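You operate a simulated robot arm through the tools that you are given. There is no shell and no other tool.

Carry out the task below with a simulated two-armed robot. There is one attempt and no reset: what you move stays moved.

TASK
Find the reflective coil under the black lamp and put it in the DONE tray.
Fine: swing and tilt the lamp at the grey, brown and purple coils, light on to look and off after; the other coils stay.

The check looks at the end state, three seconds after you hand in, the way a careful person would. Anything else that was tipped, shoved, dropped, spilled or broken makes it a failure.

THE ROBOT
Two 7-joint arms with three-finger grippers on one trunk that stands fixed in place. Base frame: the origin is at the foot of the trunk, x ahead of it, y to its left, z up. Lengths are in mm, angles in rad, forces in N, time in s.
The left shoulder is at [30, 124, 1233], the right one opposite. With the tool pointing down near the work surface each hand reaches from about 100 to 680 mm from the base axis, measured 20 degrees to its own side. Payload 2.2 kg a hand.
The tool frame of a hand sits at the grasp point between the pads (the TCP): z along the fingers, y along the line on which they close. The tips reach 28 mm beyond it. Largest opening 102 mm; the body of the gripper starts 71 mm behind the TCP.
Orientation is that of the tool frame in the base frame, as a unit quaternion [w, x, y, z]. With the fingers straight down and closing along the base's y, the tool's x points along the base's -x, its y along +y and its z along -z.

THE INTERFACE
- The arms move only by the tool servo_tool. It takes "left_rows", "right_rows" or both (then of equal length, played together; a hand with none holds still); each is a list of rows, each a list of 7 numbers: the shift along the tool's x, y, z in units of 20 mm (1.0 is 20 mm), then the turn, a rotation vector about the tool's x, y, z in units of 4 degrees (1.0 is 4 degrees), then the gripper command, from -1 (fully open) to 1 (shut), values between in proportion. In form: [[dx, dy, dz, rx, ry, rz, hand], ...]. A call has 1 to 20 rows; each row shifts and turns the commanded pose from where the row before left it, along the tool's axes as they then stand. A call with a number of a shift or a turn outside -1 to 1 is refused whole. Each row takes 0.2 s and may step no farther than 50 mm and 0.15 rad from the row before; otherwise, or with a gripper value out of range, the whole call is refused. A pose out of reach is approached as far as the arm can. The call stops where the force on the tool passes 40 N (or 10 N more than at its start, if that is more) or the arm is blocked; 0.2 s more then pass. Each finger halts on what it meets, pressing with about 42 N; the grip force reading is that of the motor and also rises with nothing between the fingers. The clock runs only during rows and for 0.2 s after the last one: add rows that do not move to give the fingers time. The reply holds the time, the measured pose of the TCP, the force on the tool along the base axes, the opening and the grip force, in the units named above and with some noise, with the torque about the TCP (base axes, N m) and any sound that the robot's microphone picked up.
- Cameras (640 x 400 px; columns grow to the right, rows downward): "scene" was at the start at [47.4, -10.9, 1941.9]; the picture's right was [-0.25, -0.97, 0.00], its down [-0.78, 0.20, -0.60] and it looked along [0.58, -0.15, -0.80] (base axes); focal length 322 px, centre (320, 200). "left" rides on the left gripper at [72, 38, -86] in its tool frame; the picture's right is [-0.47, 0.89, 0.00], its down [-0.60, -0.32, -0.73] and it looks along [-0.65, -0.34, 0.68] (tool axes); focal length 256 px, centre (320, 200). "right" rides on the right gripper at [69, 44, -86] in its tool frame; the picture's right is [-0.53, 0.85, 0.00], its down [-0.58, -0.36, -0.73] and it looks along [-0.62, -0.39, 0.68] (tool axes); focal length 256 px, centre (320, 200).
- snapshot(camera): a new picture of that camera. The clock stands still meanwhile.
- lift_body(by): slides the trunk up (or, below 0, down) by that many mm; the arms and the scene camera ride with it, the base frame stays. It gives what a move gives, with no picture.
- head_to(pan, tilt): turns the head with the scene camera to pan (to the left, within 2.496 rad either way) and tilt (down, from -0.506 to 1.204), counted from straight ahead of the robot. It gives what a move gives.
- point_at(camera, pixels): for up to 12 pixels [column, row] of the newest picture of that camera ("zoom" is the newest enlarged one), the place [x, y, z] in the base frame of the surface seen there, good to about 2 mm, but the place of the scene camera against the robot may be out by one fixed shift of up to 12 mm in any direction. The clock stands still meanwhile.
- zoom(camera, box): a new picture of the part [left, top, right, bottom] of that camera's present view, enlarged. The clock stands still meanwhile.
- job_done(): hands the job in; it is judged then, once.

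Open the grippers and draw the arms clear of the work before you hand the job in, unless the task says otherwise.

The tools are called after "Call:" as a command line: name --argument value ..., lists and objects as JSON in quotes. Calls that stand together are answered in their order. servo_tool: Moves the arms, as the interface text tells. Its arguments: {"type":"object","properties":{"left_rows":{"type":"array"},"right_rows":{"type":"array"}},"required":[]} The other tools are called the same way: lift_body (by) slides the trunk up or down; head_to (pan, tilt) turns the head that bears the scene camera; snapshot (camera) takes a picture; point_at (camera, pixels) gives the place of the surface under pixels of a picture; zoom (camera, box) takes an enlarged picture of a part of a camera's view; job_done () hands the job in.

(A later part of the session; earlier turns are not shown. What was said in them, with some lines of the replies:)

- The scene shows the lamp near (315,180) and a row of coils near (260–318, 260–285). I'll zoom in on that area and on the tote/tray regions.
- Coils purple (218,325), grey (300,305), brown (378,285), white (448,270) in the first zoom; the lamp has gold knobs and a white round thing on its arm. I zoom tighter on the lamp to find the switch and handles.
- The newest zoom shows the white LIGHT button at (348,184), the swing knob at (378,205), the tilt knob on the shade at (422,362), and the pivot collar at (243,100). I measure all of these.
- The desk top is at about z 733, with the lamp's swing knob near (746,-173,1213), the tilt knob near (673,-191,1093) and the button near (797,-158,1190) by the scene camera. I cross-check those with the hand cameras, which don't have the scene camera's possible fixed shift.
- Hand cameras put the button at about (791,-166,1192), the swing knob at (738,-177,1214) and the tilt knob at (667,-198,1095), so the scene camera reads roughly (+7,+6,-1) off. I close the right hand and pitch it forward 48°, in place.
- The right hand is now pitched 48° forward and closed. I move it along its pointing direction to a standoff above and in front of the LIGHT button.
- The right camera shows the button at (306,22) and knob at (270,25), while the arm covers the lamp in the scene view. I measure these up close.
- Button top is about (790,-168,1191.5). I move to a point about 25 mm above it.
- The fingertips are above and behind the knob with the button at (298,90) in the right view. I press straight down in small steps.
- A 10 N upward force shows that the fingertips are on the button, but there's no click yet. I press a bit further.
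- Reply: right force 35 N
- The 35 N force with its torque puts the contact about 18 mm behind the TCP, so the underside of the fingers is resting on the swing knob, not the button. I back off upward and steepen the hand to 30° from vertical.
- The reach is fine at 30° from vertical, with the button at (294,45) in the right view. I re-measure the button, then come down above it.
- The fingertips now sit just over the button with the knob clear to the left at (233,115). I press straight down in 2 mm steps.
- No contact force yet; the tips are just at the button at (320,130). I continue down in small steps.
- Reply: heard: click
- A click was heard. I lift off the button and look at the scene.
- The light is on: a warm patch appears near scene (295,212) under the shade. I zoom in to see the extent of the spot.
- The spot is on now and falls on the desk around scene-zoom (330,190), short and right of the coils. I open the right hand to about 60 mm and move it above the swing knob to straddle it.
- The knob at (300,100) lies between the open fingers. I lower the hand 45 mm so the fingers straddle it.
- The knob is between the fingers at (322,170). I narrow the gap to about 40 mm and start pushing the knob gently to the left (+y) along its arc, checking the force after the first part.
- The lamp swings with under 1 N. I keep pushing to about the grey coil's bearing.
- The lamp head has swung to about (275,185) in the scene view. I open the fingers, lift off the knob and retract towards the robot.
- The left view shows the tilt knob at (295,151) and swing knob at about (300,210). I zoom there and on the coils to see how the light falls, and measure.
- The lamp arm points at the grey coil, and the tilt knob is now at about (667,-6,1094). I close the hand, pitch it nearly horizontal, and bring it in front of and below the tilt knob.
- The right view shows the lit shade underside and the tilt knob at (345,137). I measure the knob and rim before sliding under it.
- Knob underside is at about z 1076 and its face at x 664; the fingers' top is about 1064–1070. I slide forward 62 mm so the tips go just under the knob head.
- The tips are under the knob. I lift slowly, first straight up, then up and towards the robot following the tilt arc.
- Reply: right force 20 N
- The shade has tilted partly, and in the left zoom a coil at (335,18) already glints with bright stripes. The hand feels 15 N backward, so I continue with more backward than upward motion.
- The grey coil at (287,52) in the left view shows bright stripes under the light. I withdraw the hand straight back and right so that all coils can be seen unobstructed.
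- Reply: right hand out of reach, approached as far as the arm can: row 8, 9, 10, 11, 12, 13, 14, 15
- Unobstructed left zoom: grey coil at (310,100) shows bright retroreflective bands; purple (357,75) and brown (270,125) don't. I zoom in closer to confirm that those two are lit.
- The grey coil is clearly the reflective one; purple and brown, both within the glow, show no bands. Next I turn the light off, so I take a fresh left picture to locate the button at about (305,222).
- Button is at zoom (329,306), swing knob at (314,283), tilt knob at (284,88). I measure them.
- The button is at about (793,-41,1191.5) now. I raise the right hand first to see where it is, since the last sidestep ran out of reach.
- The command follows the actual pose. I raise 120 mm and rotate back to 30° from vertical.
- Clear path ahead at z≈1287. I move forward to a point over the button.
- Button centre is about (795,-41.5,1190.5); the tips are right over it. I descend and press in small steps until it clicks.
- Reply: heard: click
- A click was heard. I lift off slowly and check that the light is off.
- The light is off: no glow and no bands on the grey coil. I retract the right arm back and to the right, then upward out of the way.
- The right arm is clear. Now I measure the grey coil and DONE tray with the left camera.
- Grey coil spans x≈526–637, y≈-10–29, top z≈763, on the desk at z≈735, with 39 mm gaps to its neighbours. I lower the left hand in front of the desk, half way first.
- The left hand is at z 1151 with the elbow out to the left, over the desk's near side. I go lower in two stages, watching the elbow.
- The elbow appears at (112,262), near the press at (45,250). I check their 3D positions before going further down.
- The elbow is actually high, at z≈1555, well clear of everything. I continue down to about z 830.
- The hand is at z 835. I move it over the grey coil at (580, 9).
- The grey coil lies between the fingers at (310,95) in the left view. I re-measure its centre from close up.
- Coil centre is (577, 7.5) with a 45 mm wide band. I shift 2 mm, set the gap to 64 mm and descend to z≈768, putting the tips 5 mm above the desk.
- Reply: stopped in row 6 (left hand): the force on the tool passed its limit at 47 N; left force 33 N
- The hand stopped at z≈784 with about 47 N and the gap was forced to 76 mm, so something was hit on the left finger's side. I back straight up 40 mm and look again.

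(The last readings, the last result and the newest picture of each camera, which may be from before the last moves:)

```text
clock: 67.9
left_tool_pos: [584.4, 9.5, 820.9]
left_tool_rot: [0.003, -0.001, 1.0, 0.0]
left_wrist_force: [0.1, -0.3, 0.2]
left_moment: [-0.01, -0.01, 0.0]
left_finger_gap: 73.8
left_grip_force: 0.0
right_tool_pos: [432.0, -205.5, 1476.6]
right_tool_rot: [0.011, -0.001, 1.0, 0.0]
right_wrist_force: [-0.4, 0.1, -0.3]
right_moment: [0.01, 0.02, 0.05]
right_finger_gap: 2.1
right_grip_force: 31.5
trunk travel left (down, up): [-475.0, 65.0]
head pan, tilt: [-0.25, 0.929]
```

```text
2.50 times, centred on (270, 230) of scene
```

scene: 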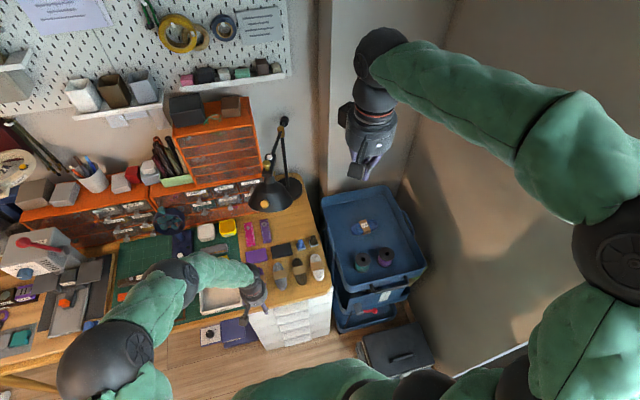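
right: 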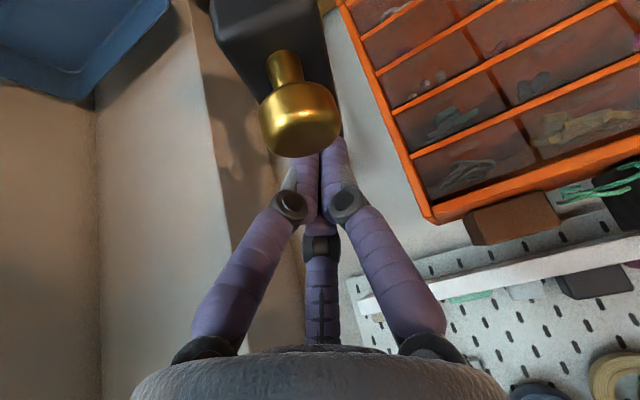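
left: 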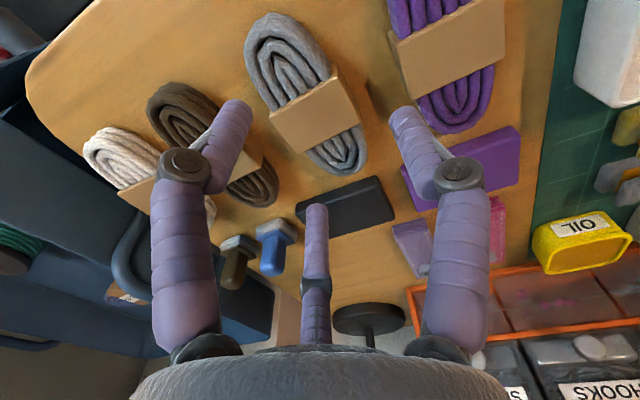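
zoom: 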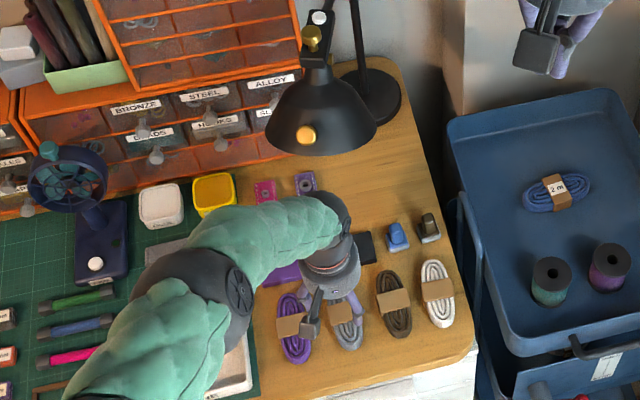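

Back at z 821. I measure the grey, brown and purple coil edges to see if any moved and what the finger hit.

Call:
point_at --camera "left" --pixels '[[275, 120], [352, 95], [313, 112], [250, 40], [335, 168], [258, 150], [222, 140], [155, 110], [395, 80], [385, 40], [440, 125], [255, 185]]'

Call:
zoom --camera "left" --box '[130, 0, 470, 220]'

```text
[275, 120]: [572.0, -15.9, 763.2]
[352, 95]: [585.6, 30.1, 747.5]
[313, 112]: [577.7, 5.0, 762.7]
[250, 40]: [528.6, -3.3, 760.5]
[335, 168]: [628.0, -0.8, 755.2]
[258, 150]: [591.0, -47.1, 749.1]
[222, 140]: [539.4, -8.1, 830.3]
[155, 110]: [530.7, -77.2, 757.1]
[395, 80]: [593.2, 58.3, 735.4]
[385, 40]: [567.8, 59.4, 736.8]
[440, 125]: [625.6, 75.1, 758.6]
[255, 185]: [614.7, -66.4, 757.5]
```

```text
1.82 times, centred on (300, 110) of left
```

zoom: 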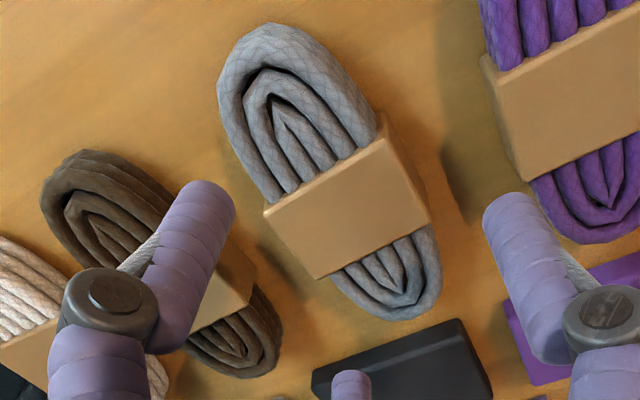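

A pixel on the left finger reads (539,-8,830), far from the stated TCP. I query several points on the fingers to understand where they really are.

Call:
point_at --camera "left" --pixels '[[238, 105], [225, 130], [215, 160], [185, 162], [185, 230], [402, 115], [415, 140], [460, 175], [455, 230], [316, 210], [316, 250], [318, 330]]'

```text
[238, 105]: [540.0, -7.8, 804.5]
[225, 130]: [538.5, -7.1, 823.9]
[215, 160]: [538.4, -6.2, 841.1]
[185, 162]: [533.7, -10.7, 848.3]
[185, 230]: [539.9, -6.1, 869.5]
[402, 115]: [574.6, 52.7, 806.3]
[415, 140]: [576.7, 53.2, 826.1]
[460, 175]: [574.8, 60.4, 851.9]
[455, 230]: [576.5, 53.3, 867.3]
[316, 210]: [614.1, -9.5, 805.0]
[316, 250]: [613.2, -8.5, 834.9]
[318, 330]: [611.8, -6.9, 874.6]
```

The finger points show three fingers around the tool axis, at roughly (-41,-23), (0,45) and (36,-22) from the TCP. So the finger at (543,-14) landed on the coil's end. I'll put the coil between the two right-hand fingers and the single left one, with TCP at (578,-5.5), opened to about 86 mm, and first check from above.

Call:
servo_tool --left_rows '[[0.32, -0.75, 0, 0, 0, 0, -0.686], [0, 0, 0, 0, 0, 0, -0.686], [0, 0, 0, 0, 0, 0, -0.686]]'

Call:
snapshot --camera "left"

```text
clock: 68.7
left_tool_pos: [577.9, -4.9, 821.4]
left_tool_rot: [0.003, -0.001, 1.0, 0.001]
left_wrist_force: [-0.1, 0.7, 0.1]
left_moment: [0.01, 0.0, -0.05]
left_finger_gap: 85.8
left_grip_force: 0.1
right_tool_pos: [432.4, -206.1, 1476.6]
right_tool_rot: [0.01, 0.0, 1.0, 0.001]
right_wrist_force: [-0.1, -0.2, 0.4]
right_moment: [0.0, 0.0, 0.03]
right_finger_gap: 2.0
right_grip_force: 31.5
trunk travel left (down, up): [-475.0, 65.0]
head pan, tilt: [-0.25, 0.929]
```

```text
taken
```

left: 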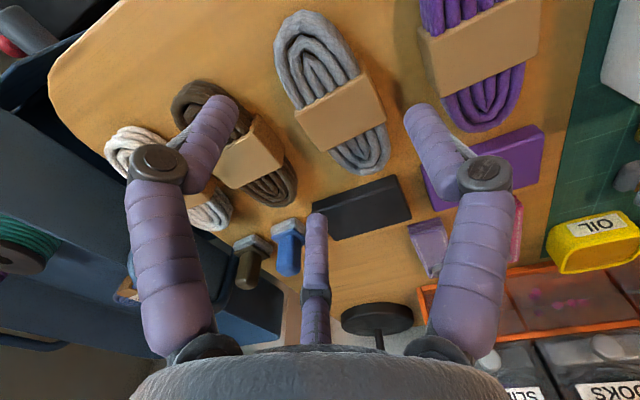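

Call:
point_at --camera "left" --pixels '[[225, 108], [418, 115], [317, 220], [300, 122], [383, 100], [340, 112], [278, 45], [365, 170], [282, 160], [420, 45], [445, 115], [220, 160]]'

```text
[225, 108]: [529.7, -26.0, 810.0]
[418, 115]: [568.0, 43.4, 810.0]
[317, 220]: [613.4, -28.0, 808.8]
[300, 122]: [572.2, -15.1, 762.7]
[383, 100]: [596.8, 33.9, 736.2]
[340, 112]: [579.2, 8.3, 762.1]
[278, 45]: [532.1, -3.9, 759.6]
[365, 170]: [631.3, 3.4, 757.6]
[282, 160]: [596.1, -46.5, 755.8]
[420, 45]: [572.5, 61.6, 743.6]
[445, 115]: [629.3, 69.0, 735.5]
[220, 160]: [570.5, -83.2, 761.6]
```

Fingers are at about y=-32 (two) and y=+44, with the coil at -15 to 30, brown's edge at -46 and purple's at 61, so all clear. I descend to z≈768.

Call:
servo_tool --left_rows '[[0, 0.03, 0.53, 0, 0, 0, -0.686], [0, 0, 0.53, 0, 0, 0, -0.686], [0, 0, 0.53, 0, 0, 0, -0.686], [0, 0, 0.53, 0, 0, 0, -0.686], [0, 0, 0.53, 0, 0, 0, -0.686], [0, 0, 0, 0, 0, 0, -0.686]]'

Call:
snapshot --camera "left"

```text
clock: 70.1
left_tool_pos: [578.6, -4.6, 768.6]
left_tool_rot: [0.003, 0.0, 1.0, 0.001]
left_wrist_force: [-0.1, 0.4, -0.2]
left_moment: [0.01, -0.02, 0.0]
left_finger_gap: 86.0
left_grip_force: 0.1
right_tool_pos: [433.1, -205.2, 1476.9]
right_tool_rot: [0.01, 0.0, 1.0, 0.0]
right_wrist_force: [-0.2, -0.7, 0.3]
right_moment: [0.01, 0.02, 0.0]
right_finger_gap: 2.2
right_grip_force: 31.4
trunk travel left (down, up): [-475.0, 65.0]
head pan, tilt: [-0.25, 0.929]
```

```text
taken
```

left: 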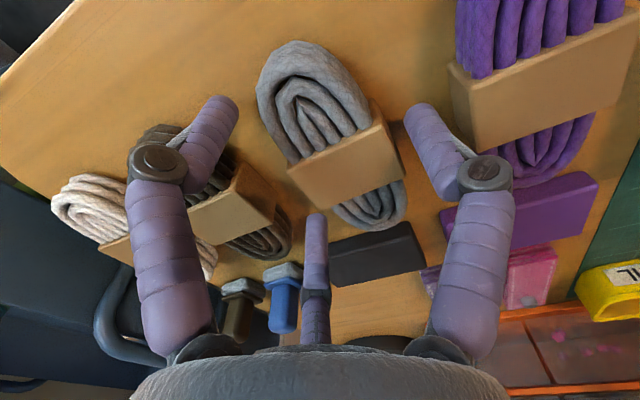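

Down without contact. I close the fingers gradually on the coil.

Call:
servo_tool --left_rows '[[0, 0, 0, 0, 0, 0, -0.5], [0, 0, 0, 0, 0, 0, -0.35], [0, 0, 0, 0, 0, 0, -0.2], [0, 0, 0, 0, 0, 0, -0.05], [0, 0, 0, 0, 0, 0, 0.15], [0, 0, 0, 0, 0, 0, 0.5], [0, 0, 0, 0, 0, 0, 1], [0, 0, 0, 0, 0, 0, 1]]'

Call:
snapshot --camera "left"

```text
clock: 71.9
left_tool_pos: [578.0, -4.9, 768.5]
left_tool_rot: [0.003, -0.001, 1.0, 0.0]
left_wrist_force: [-1.6, 1.7, 5.3]
left_moment: [0.04, 0.18, 0.07]
left_finger_gap: 68.4
left_grip_force: 42.5
right_tool_pos: [433.4, -205.6, 1477.0]
right_tool_rot: [0.011, 0.001, 1.0, 0.0]
right_wrist_force: [0.7, 0.2, 0.1]
right_moment: [-0.01, 0.01, -0.01]
right_finger_gap: 2.3
right_grip_force: 31.4
trunk travel left (down, up): [-475.0, 65.0]
head pan, tilt: [-0.25, 0.929]
```

```text
taken
```

left: 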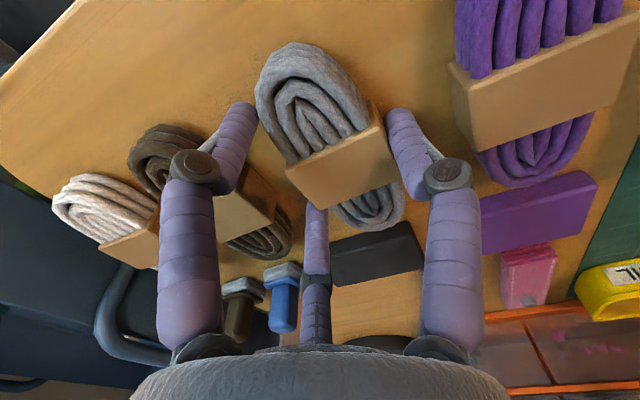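

Gripped: the gap held at 68 mm with 42 N. I lift 60 mm slowly and look.

Call:
servo_tool --left_rows '[[0, 0, -0.25, 0, 0, 0, 1], [0, 0, -0.25, 0, 0, 0, 1], [0, 0, -0.5, 0, 0, 0, 1], [0, 0, -0.5, 0, 0, 0, 1], [0, 0, -0.5, 0, 0, 0, 1], [0, 0, -0.5, 0, 0, 0, 1], [0, 0, -0.5, 0, 0, 0, 1], [0, 0, 0, 0, 0, 0, 1]]'

Call:
snapshot --camera "left"

Call:
snapshot --camera "scene"

```text
clock: 73.7
left_tool_pos: [577.5, -5.6, 828.2]
left_tool_rot: [0.003, -0.001, 1.0, 0.001]
left_wrist_force: [0.4, 0.5, -1.5]
left_moment: [-0.04, 0.01, 0.02]
left_finger_gap: 68.0
left_grip_force: 42.0
right_tool_pos: [433.6, -205.5, 1475.9]
right_tool_rot: [0.011, 0.0, 1.0, 0.0]
right_wrist_force: [1.0, -0.2, -0.1]
right_moment: [-0.01, -0.01, -0.02]
right_finger_gap: 2.2
right_grip_force: 31.7
trunk travel left (down, up): [-475.0, 65.0]
head pan, tilt: [-0.25, 0.929]
```

```text
taken
```

left: 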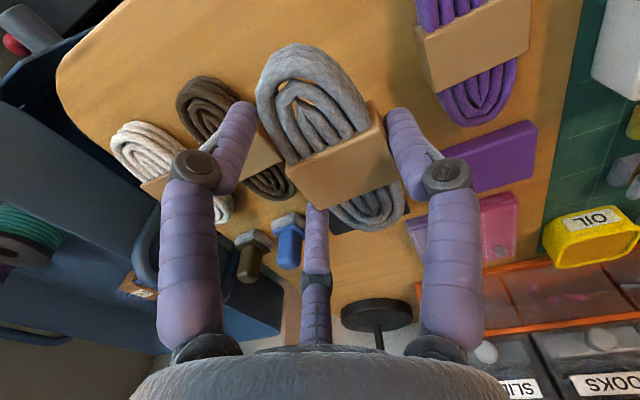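

```text
taken
```

scene: 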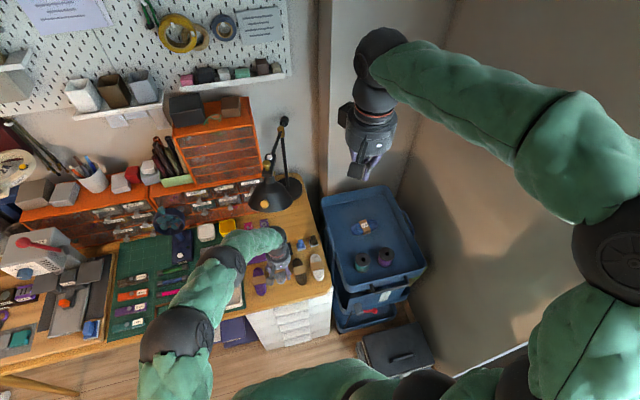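

Coil is lifted clear. The tray spans about x 507–650, y 164–312 in the hand frame, so I raise 20 mm more and carry it left to y≈225 (coil centre about 238).

Call:
servo_tool --left_rows '[[0, 0, -0.5, 0, 0, 0, 1], [0, 0, -0.5, 0, 0, 0, 1], [0, 0.5, 0, 0, 0, 0, 1], [0, 0.9, 0, 0, 0, 0, 1], [0, 0.9, 0, 0, 0, 0, 1], [0, 0.9, 0, 0, 0, 0, 1], [0, 0.9, 0, 0, 0, 0, 1], [0, 0.9, 0, 0, 0, 0, 1], [0, 0.9, 0, 0, 0, 0, 1], [0, 0.9, 0, 0, 0, 0, 1], [0, 0.9, 0, 0, 0, 0, 1], [0, 0.9, 0, 0, 0, 0, 1], [0, 0.9, 0, 0, 0, 0, 1], [0, 0.9, 0, 0, 0, 0, 1], [0, 0.9, 0, 0, 0, 0, 1], [0, 0, 0, 0, 0, 0, 1]]'

Call:
snapshot --camera "left"

Call:
snapshot --camera "scene"

```text
clock: 77.1
left_tool_pos: [578.0, 220.6, 847.8]
left_tool_rot: [0.004, -0.001, 1.0, 0.001]
left_wrist_force: [0.1, -0.2, -1.4]
left_moment: [-0.03, 0.01, 0.02]
left_finger_gap: 67.8
left_grip_force: 42.2
right_tool_pos: [432.7, -206.2, 1474.3]
right_tool_rot: [0.01, 0.0, 1.0, 0.0]
right_wrist_force: [0.0, -0.7, -0.2]
right_moment: [0.0, 0.02, -0.01]
right_finger_gap: 2.3
right_grip_force: 31.9
trunk travel left (down, up): [-475.0, 65.0]
head pan, tilt: [-0.25, 0.929]
```

```text
taken
```

left: 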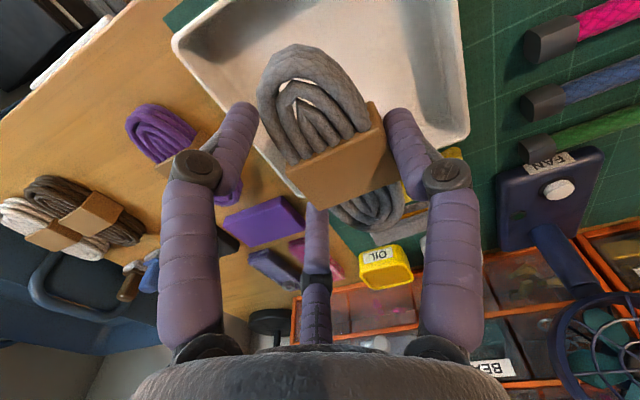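

```text
taken
```

scene: 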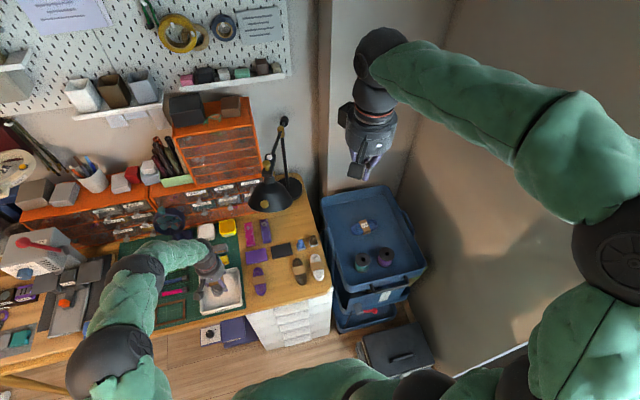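

The coil hangs over the tray. I measure the tray walls and the held coil from the left camera: corner (178,45), corner (463,135), inner floor (430,90).

Call:
point_at --camera "left" --pixels '[[175, 42], [220, 105], [462, 135], [455, 60], [450, 5], [420, 60], [230, 60], [205, 35], [310, 50], [350, 150], [375, 220], [240, 125]]'

Call:
zoom --camera "scene" --box '[180, 230, 270, 330]'

```text
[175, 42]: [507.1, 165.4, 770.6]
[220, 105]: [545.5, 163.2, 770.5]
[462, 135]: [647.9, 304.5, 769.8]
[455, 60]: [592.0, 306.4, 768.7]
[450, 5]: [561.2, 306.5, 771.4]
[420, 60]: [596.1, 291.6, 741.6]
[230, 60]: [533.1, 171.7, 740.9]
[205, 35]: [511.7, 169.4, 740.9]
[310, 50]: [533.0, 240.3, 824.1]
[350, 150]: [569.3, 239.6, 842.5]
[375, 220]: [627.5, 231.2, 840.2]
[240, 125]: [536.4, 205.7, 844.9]
```

```text
4.00 times, centred on (225, 280) of scene
```

zoom: 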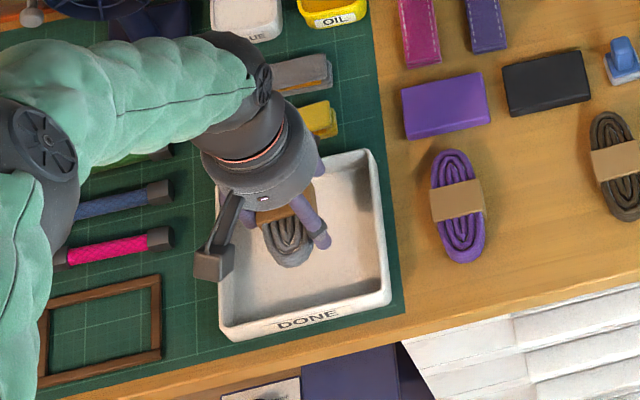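

Tray floor is z≈740 and rim 770, centre (578,236); the coil is centred at about (579,238). I lower it into the tray.

Call:
servo_tool --left_rows '[[0, 0, 0.6, 0, 0, 0, 1], [0, 0, 0.6, 0, 0, 0, 1], [0, 0, 0.6, 0, 0, 0, 1], [0, 0, 0.6, 0, 0, 0, 1], [0, 0, 0.5, 0, 0, 0, 1], [0, 0, 0.3, 0, 0, 0, 1], [0, 0, 0.15, 0, 0, 0, 1], [0, 0, 0.15, 0, 0, 0, 1], [0, 0, 0, 0, 0, 0, 1]]'

Call:
snapshot --camera "left"

```text
clock: 79.1
left_tool_pos: [578.5, 220.7, 778.1]
left_tool_rot: [0.003, -0.001, 1.0, 0.001]
left_wrist_force: [-0.3, 0.1, -1.9]
left_moment: [0.0, 0.02, 0.0]
left_finger_gap: 67.7
left_grip_force: 41.8
right_tool_pos: [433.4, -205.2, 1476.3]
right_tool_rot: [0.011, 0.001, 1.0, 0.0]
right_wrist_force: [0.3, 0.3, -0.6]
right_moment: [-0.01, 0.0, -0.04]
right_finger_gap: 2.1
right_grip_force: 31.5
trunk travel left (down, up): [-475.0, 65.0]
head pan, tilt: [-0.25, 0.929]
```

```text
taken
```

left: 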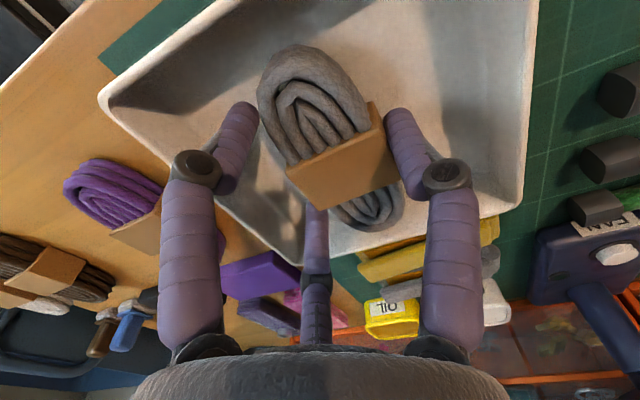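

The coil is a few mm above the tray floor. I lower 4 mm more, then open gently.

Call:
servo_tool --left_rows '[[0, 0, 0.1, 0, 0, 0, 1], [0, 0, 0.1, 0, 0, 0, 1], [0, 0, 0, 0, 0, 0, 1]]'

```text
clock: 79.9
left_tool_pos: [578.4, 221.5, 774.4]
left_tool_rot: [0.004, 0.0, 1.0, 0.001]
left_wrist_force: [-0.4, 0.3, -1.0]
left_moment: [0.0, 0.0, 0.0]
left_finger_gap: 67.8
left_grip_force: 41.6
right_tool_pos: [433.7, -205.6, 1476.5]
right_tool_rot: [0.011, 0.0, 1.0, 0.0]
right_wrist_force: [0.4, 0.0, -0.6]
right_moment: [0.0, 0.01, 0.01]
right_finger_gap: 2.0
right_grip_force: 31.6
trunk travel left (down, up): [-475.0, 65.0]
head pan, tilt: [-0.25, 0.929]
```

The force is just easing (-1.0 N), so it's about touching. I open the fingers stepwise to 86 mm.

Call:
servo_tool --left_rows '[[0, 0, 0.08, 0, 0, 0, 1], [0, 0, 0, 0, 0, 0, -0.35], [0, 0, 0, 0, 0, 0, -0.45], [0, 0, 0, 0, 0, 0, -0.55], [0, 0, 0, 0, 0, 0, -0.68], [0, 0, 0, 0, 0, 0, -0.68]]'

Call:
snapshot --camera "left"

```text
clock: 81.3
left_tool_pos: [577.7, 222.5, 771.7]
left_tool_rot: [0.003, -0.001, 1.0, 0.001]
left_wrist_force: [0.5, 1.3, 0.5]
left_moment: [-0.01, -0.03, 0.02]
left_finger_gap: 85.5
left_grip_force: 0.1
right_tool_pos: [433.1, -205.5, 1476.8]
right_tool_rot: [0.01, 0.0, 1.0, 0.0]
right_wrist_force: [0.5, -0.1, 0.4]
right_moment: [0.01, 0.03, -0.01]
right_finger_gap: 2.3
right_grip_force: 31.4
trunk travel left (down, up): [-475.0, 65.0]
head pan, tilt: [-0.25, 0.929]
```

```text
taken
```

left: 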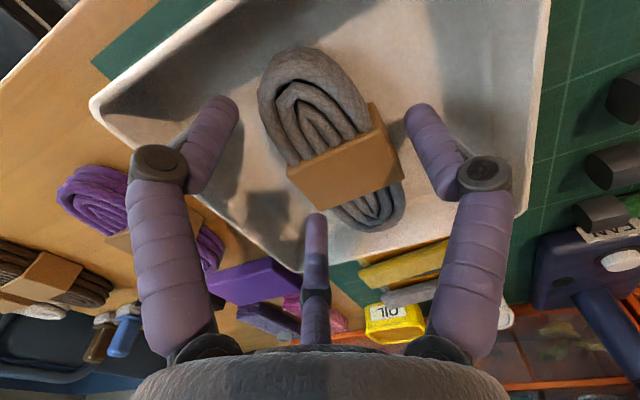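

The coil rests in the tray with the fingers clear. I raise the hand straight up 100 mm.

Call:
servo_tool --left_rows '[[0, 0, -0.3, 0, 0, 0, -0.68], [0, 0, -0.5, 0, 0, 0, -0.68], [0, 0, -0.8, 0, 0, 0, -0.68], [0, 0, -0.9, 0, 0, 0, -0.68], [0, 0, -1, 0, 0, 0, -0.68], [0, 0, -1, 0, 0, 0, -0.68], [0, 0, -1, 0, 0, 0, -0.68], [0, 0, 0, 0, 0, 0, -0.68]]'

Call:
snapshot --camera "left"

```text
clock: 83.1
left_tool_pos: [577.6, 220.8, 881.5]
left_tool_rot: [0.004, -0.001, 1.0, 0.001]
left_wrist_force: [-0.7, 0.4, -0.3]
left_moment: [-0.04, 0.0, -0.02]
left_finger_gap: 85.7
left_grip_force: 0.1
right_tool_pos: [433.1, -205.1, 1475.4]
right_tool_rot: [0.01, 0.0, 1.0, 0.0]
right_wrist_force: [0.2, 0.3, -0.3]
right_moment: [0.01, -0.02, 0.01]
right_finger_gap: 2.1
right_grip_force: 31.8
trunk travel left (down, up): [-475.0, 65.0]
head pan, tilt: [-0.25, 0.929]
```

```text
taken
```

left: 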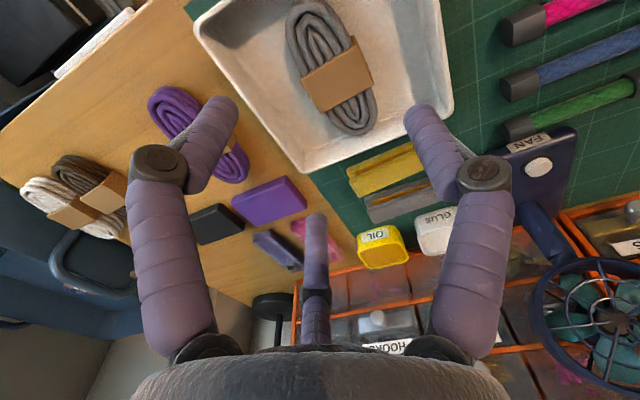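

The grey coil lies in the DONE tray. I retract the left arm back and up to its start area, opening both hands.

Call:
servo_tool --left_rows '[[0.3, 0, -1, 0, 0, 0, -0.8], [0.3, 0, -1, 0, 0, 0, -1], [0.3, 0, -1, 0, 0, 0, -1], [0.3, 0, -1, 0, 0, 0, -1], [0.3, 0, -1, 0, 0, 0, -1], [0.3, 0, -1, 0, 0, 0, -1], [0.3, 0, -1, 0, 0, 0, -1], [0.3, 0, -1, 0, 0, 0, -1], [0.3, 0, -1, 0, 0, 0, -1], [0.3, 0, -1, 0, 0, 0, -1], [0.3, 0, -1, 0, 0, 0, -1], [0.3, 0, -1, 0, 0, 0, -1], [0.3, 0, -1, 0, 0, 0, -1], [0.3, 0, -1, 0, 0, 0, -1], [0.3, 0, -1, 0, 0, 0, -1], [0.3, 0, -1, 0, 0, 0, -1], [0.3, 0, -1, 0, 0, 0, -1], [0.3, 0, -1, 0, 0, 0, -1]]'

Call:
servo_tool --left_rows '[[0, 0, -1, 0, 0, 0, -1], [0, 0, -1, 0, 0, 0, -1], [0, 0, -1, 0, 0, 0, -1], [0, 0, -1, 0, 0, 0, -1], [0, 0, -1, 0, 0, 0, -1], [0, 0, -1, 0, 0, 0, -1], [0, 0, -1, 0, 0, 0, -1], [0, 0, -1, 0, 0, 0, -1], [0, 0, -1, 0, 0, 0, -1], [0, 0, 0, 0, 0, 0, -1]]' --right_rows '[[0, 0, 0, 0, 0, 0, 0.5], [0, 0, 0, 0, 0, 0, 0], [0, 0, 0, 0, 0, 0, -0.5], [0, 0, 0, 0, 0, 0, -1], [0, 0, 0, 0, 0, 0, -1], [0, 0, 0, 0, 0, 0, -1], [0, 0, 0, 0, 0, 0, -1], [0, 0, 0, 0, 0, 0, -1], [0, 0, 0, 0, 0, 0, -1], [0, 0, 0, 0, 0, 0, -1]]'

Call:
snapshot --camera "scene"

Call:
zoom --camera "scene" --box '[180, 190, 340, 320]'

Call:
snapshot --camera "left"

```text
clock: 86.9
left_tool_pos: [466.0, 220.8, 1241.9]
left_tool_rot: [0.004, 0.0, 1.0, 0.002]
left_wrist_force: [0.4, -0.2, 0.4]
left_moment: [-0.02, 0.03, -0.01]
left_finger_gap: 102.0
left_grip_force: 0.1
right_tool_pos: [434.6, -206.2, 1476.4]
right_tool_rot: [0.011, -0.001, 1.0, 0.0]
right_wrist_force: [-0.9, 0.0, 0.8]
right_moment: [0.01, 0.02, 0.02]
right_finger_gap: 2.1
right_grip_force: 31.6
trunk travel left (down, up): [-475.0, 65.0]
head pan, tilt: [-0.25, 0.929]
```

```text
clock: 89.1
left_tool_pos: [464.4, 221.7, 1421.7]
left_tool_rot: [0.004, -0.001, 1.0, 0.001]
left_wrist_force: [0.9, 1.1, -0.4]
left_moment: [-0.02, 0.03, -0.05]
left_finger_gap: 102.1
left_grip_force: 0.1
right_tool_pos: [433.7, -205.7, 1476.0]
right_tool_rot: [0.01, 0.0, 1.0, 0.001]
right_wrist_force: [0.0, -0.5, -0.5]
right_moment: [-0.01, 0.01, -0.02]
right_finger_gap: 102.1
right_grip_force: 0.1
trunk travel left (down, up): [-475.0, 65.0]
head pan, tilt: [-0.25, 0.929]
```

```text
taken
```

scene: 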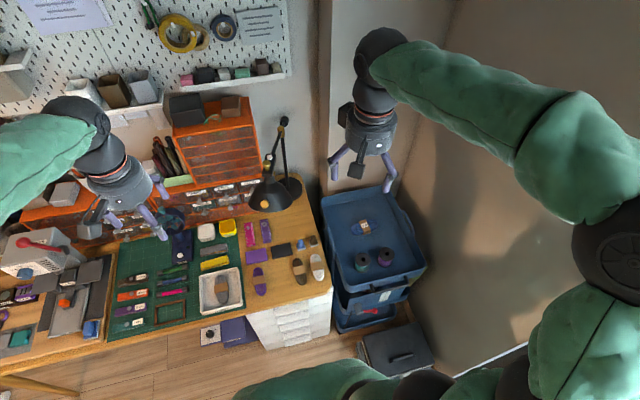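

```text
3.08 times, centred on (260, 255) of scene
```

zoom: 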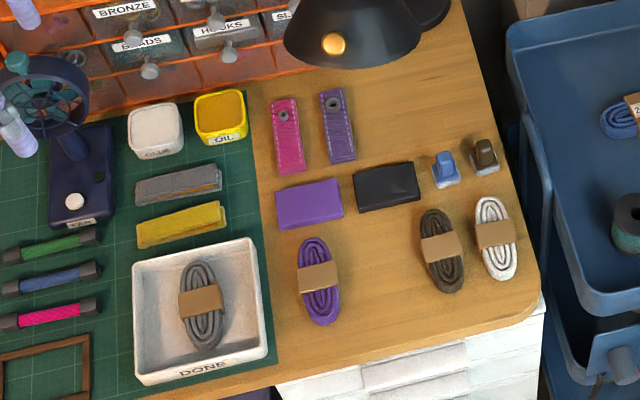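

```text
taken
```

left: 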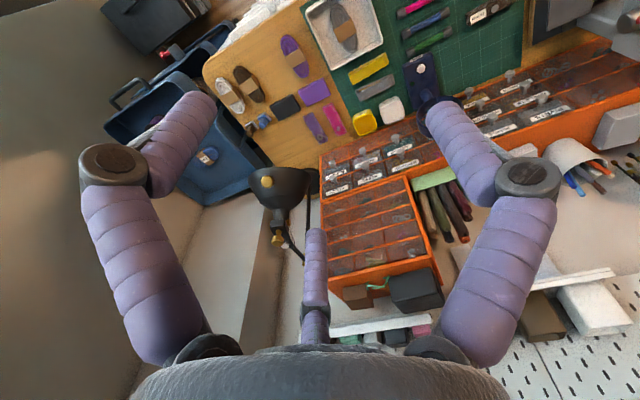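

The grey coil is in the DONE tray. The purple, brown and white coils are where they started, the lamp is off, and both hands are open and clear, so I hand the job in.

Call:
job_done

```text
The job is handed in.
```

The grey coil was the reflective one. It is now lying in the DONE tray, and the job is handed in.

- **Finding it:** I switched the lamp on, swung it to the left and tilted it at the coils. The grey coil lit up with bright white bands. Purple and brown were in the same light and showed none. I aimed the lamp once, at the grey coil, and did not point it at purple and brown separately.
- **Lamp:** I switched it off before moving the coil, and the glow was gone in the next picture. It is still swung and tilted where I left it.
- **Contacts along the way:**
  - The right hand pressed the lamp's swing knob instead of the button on the first try, at about 35 N.
  - The left hand landed on the end of the grey coil on its first descent, at about 47 N.
  - The last pictures showed nothing displaced by either.
- **Everything else:** The purple, brown and white coils were where they started. Both hands are open and drawn clear.
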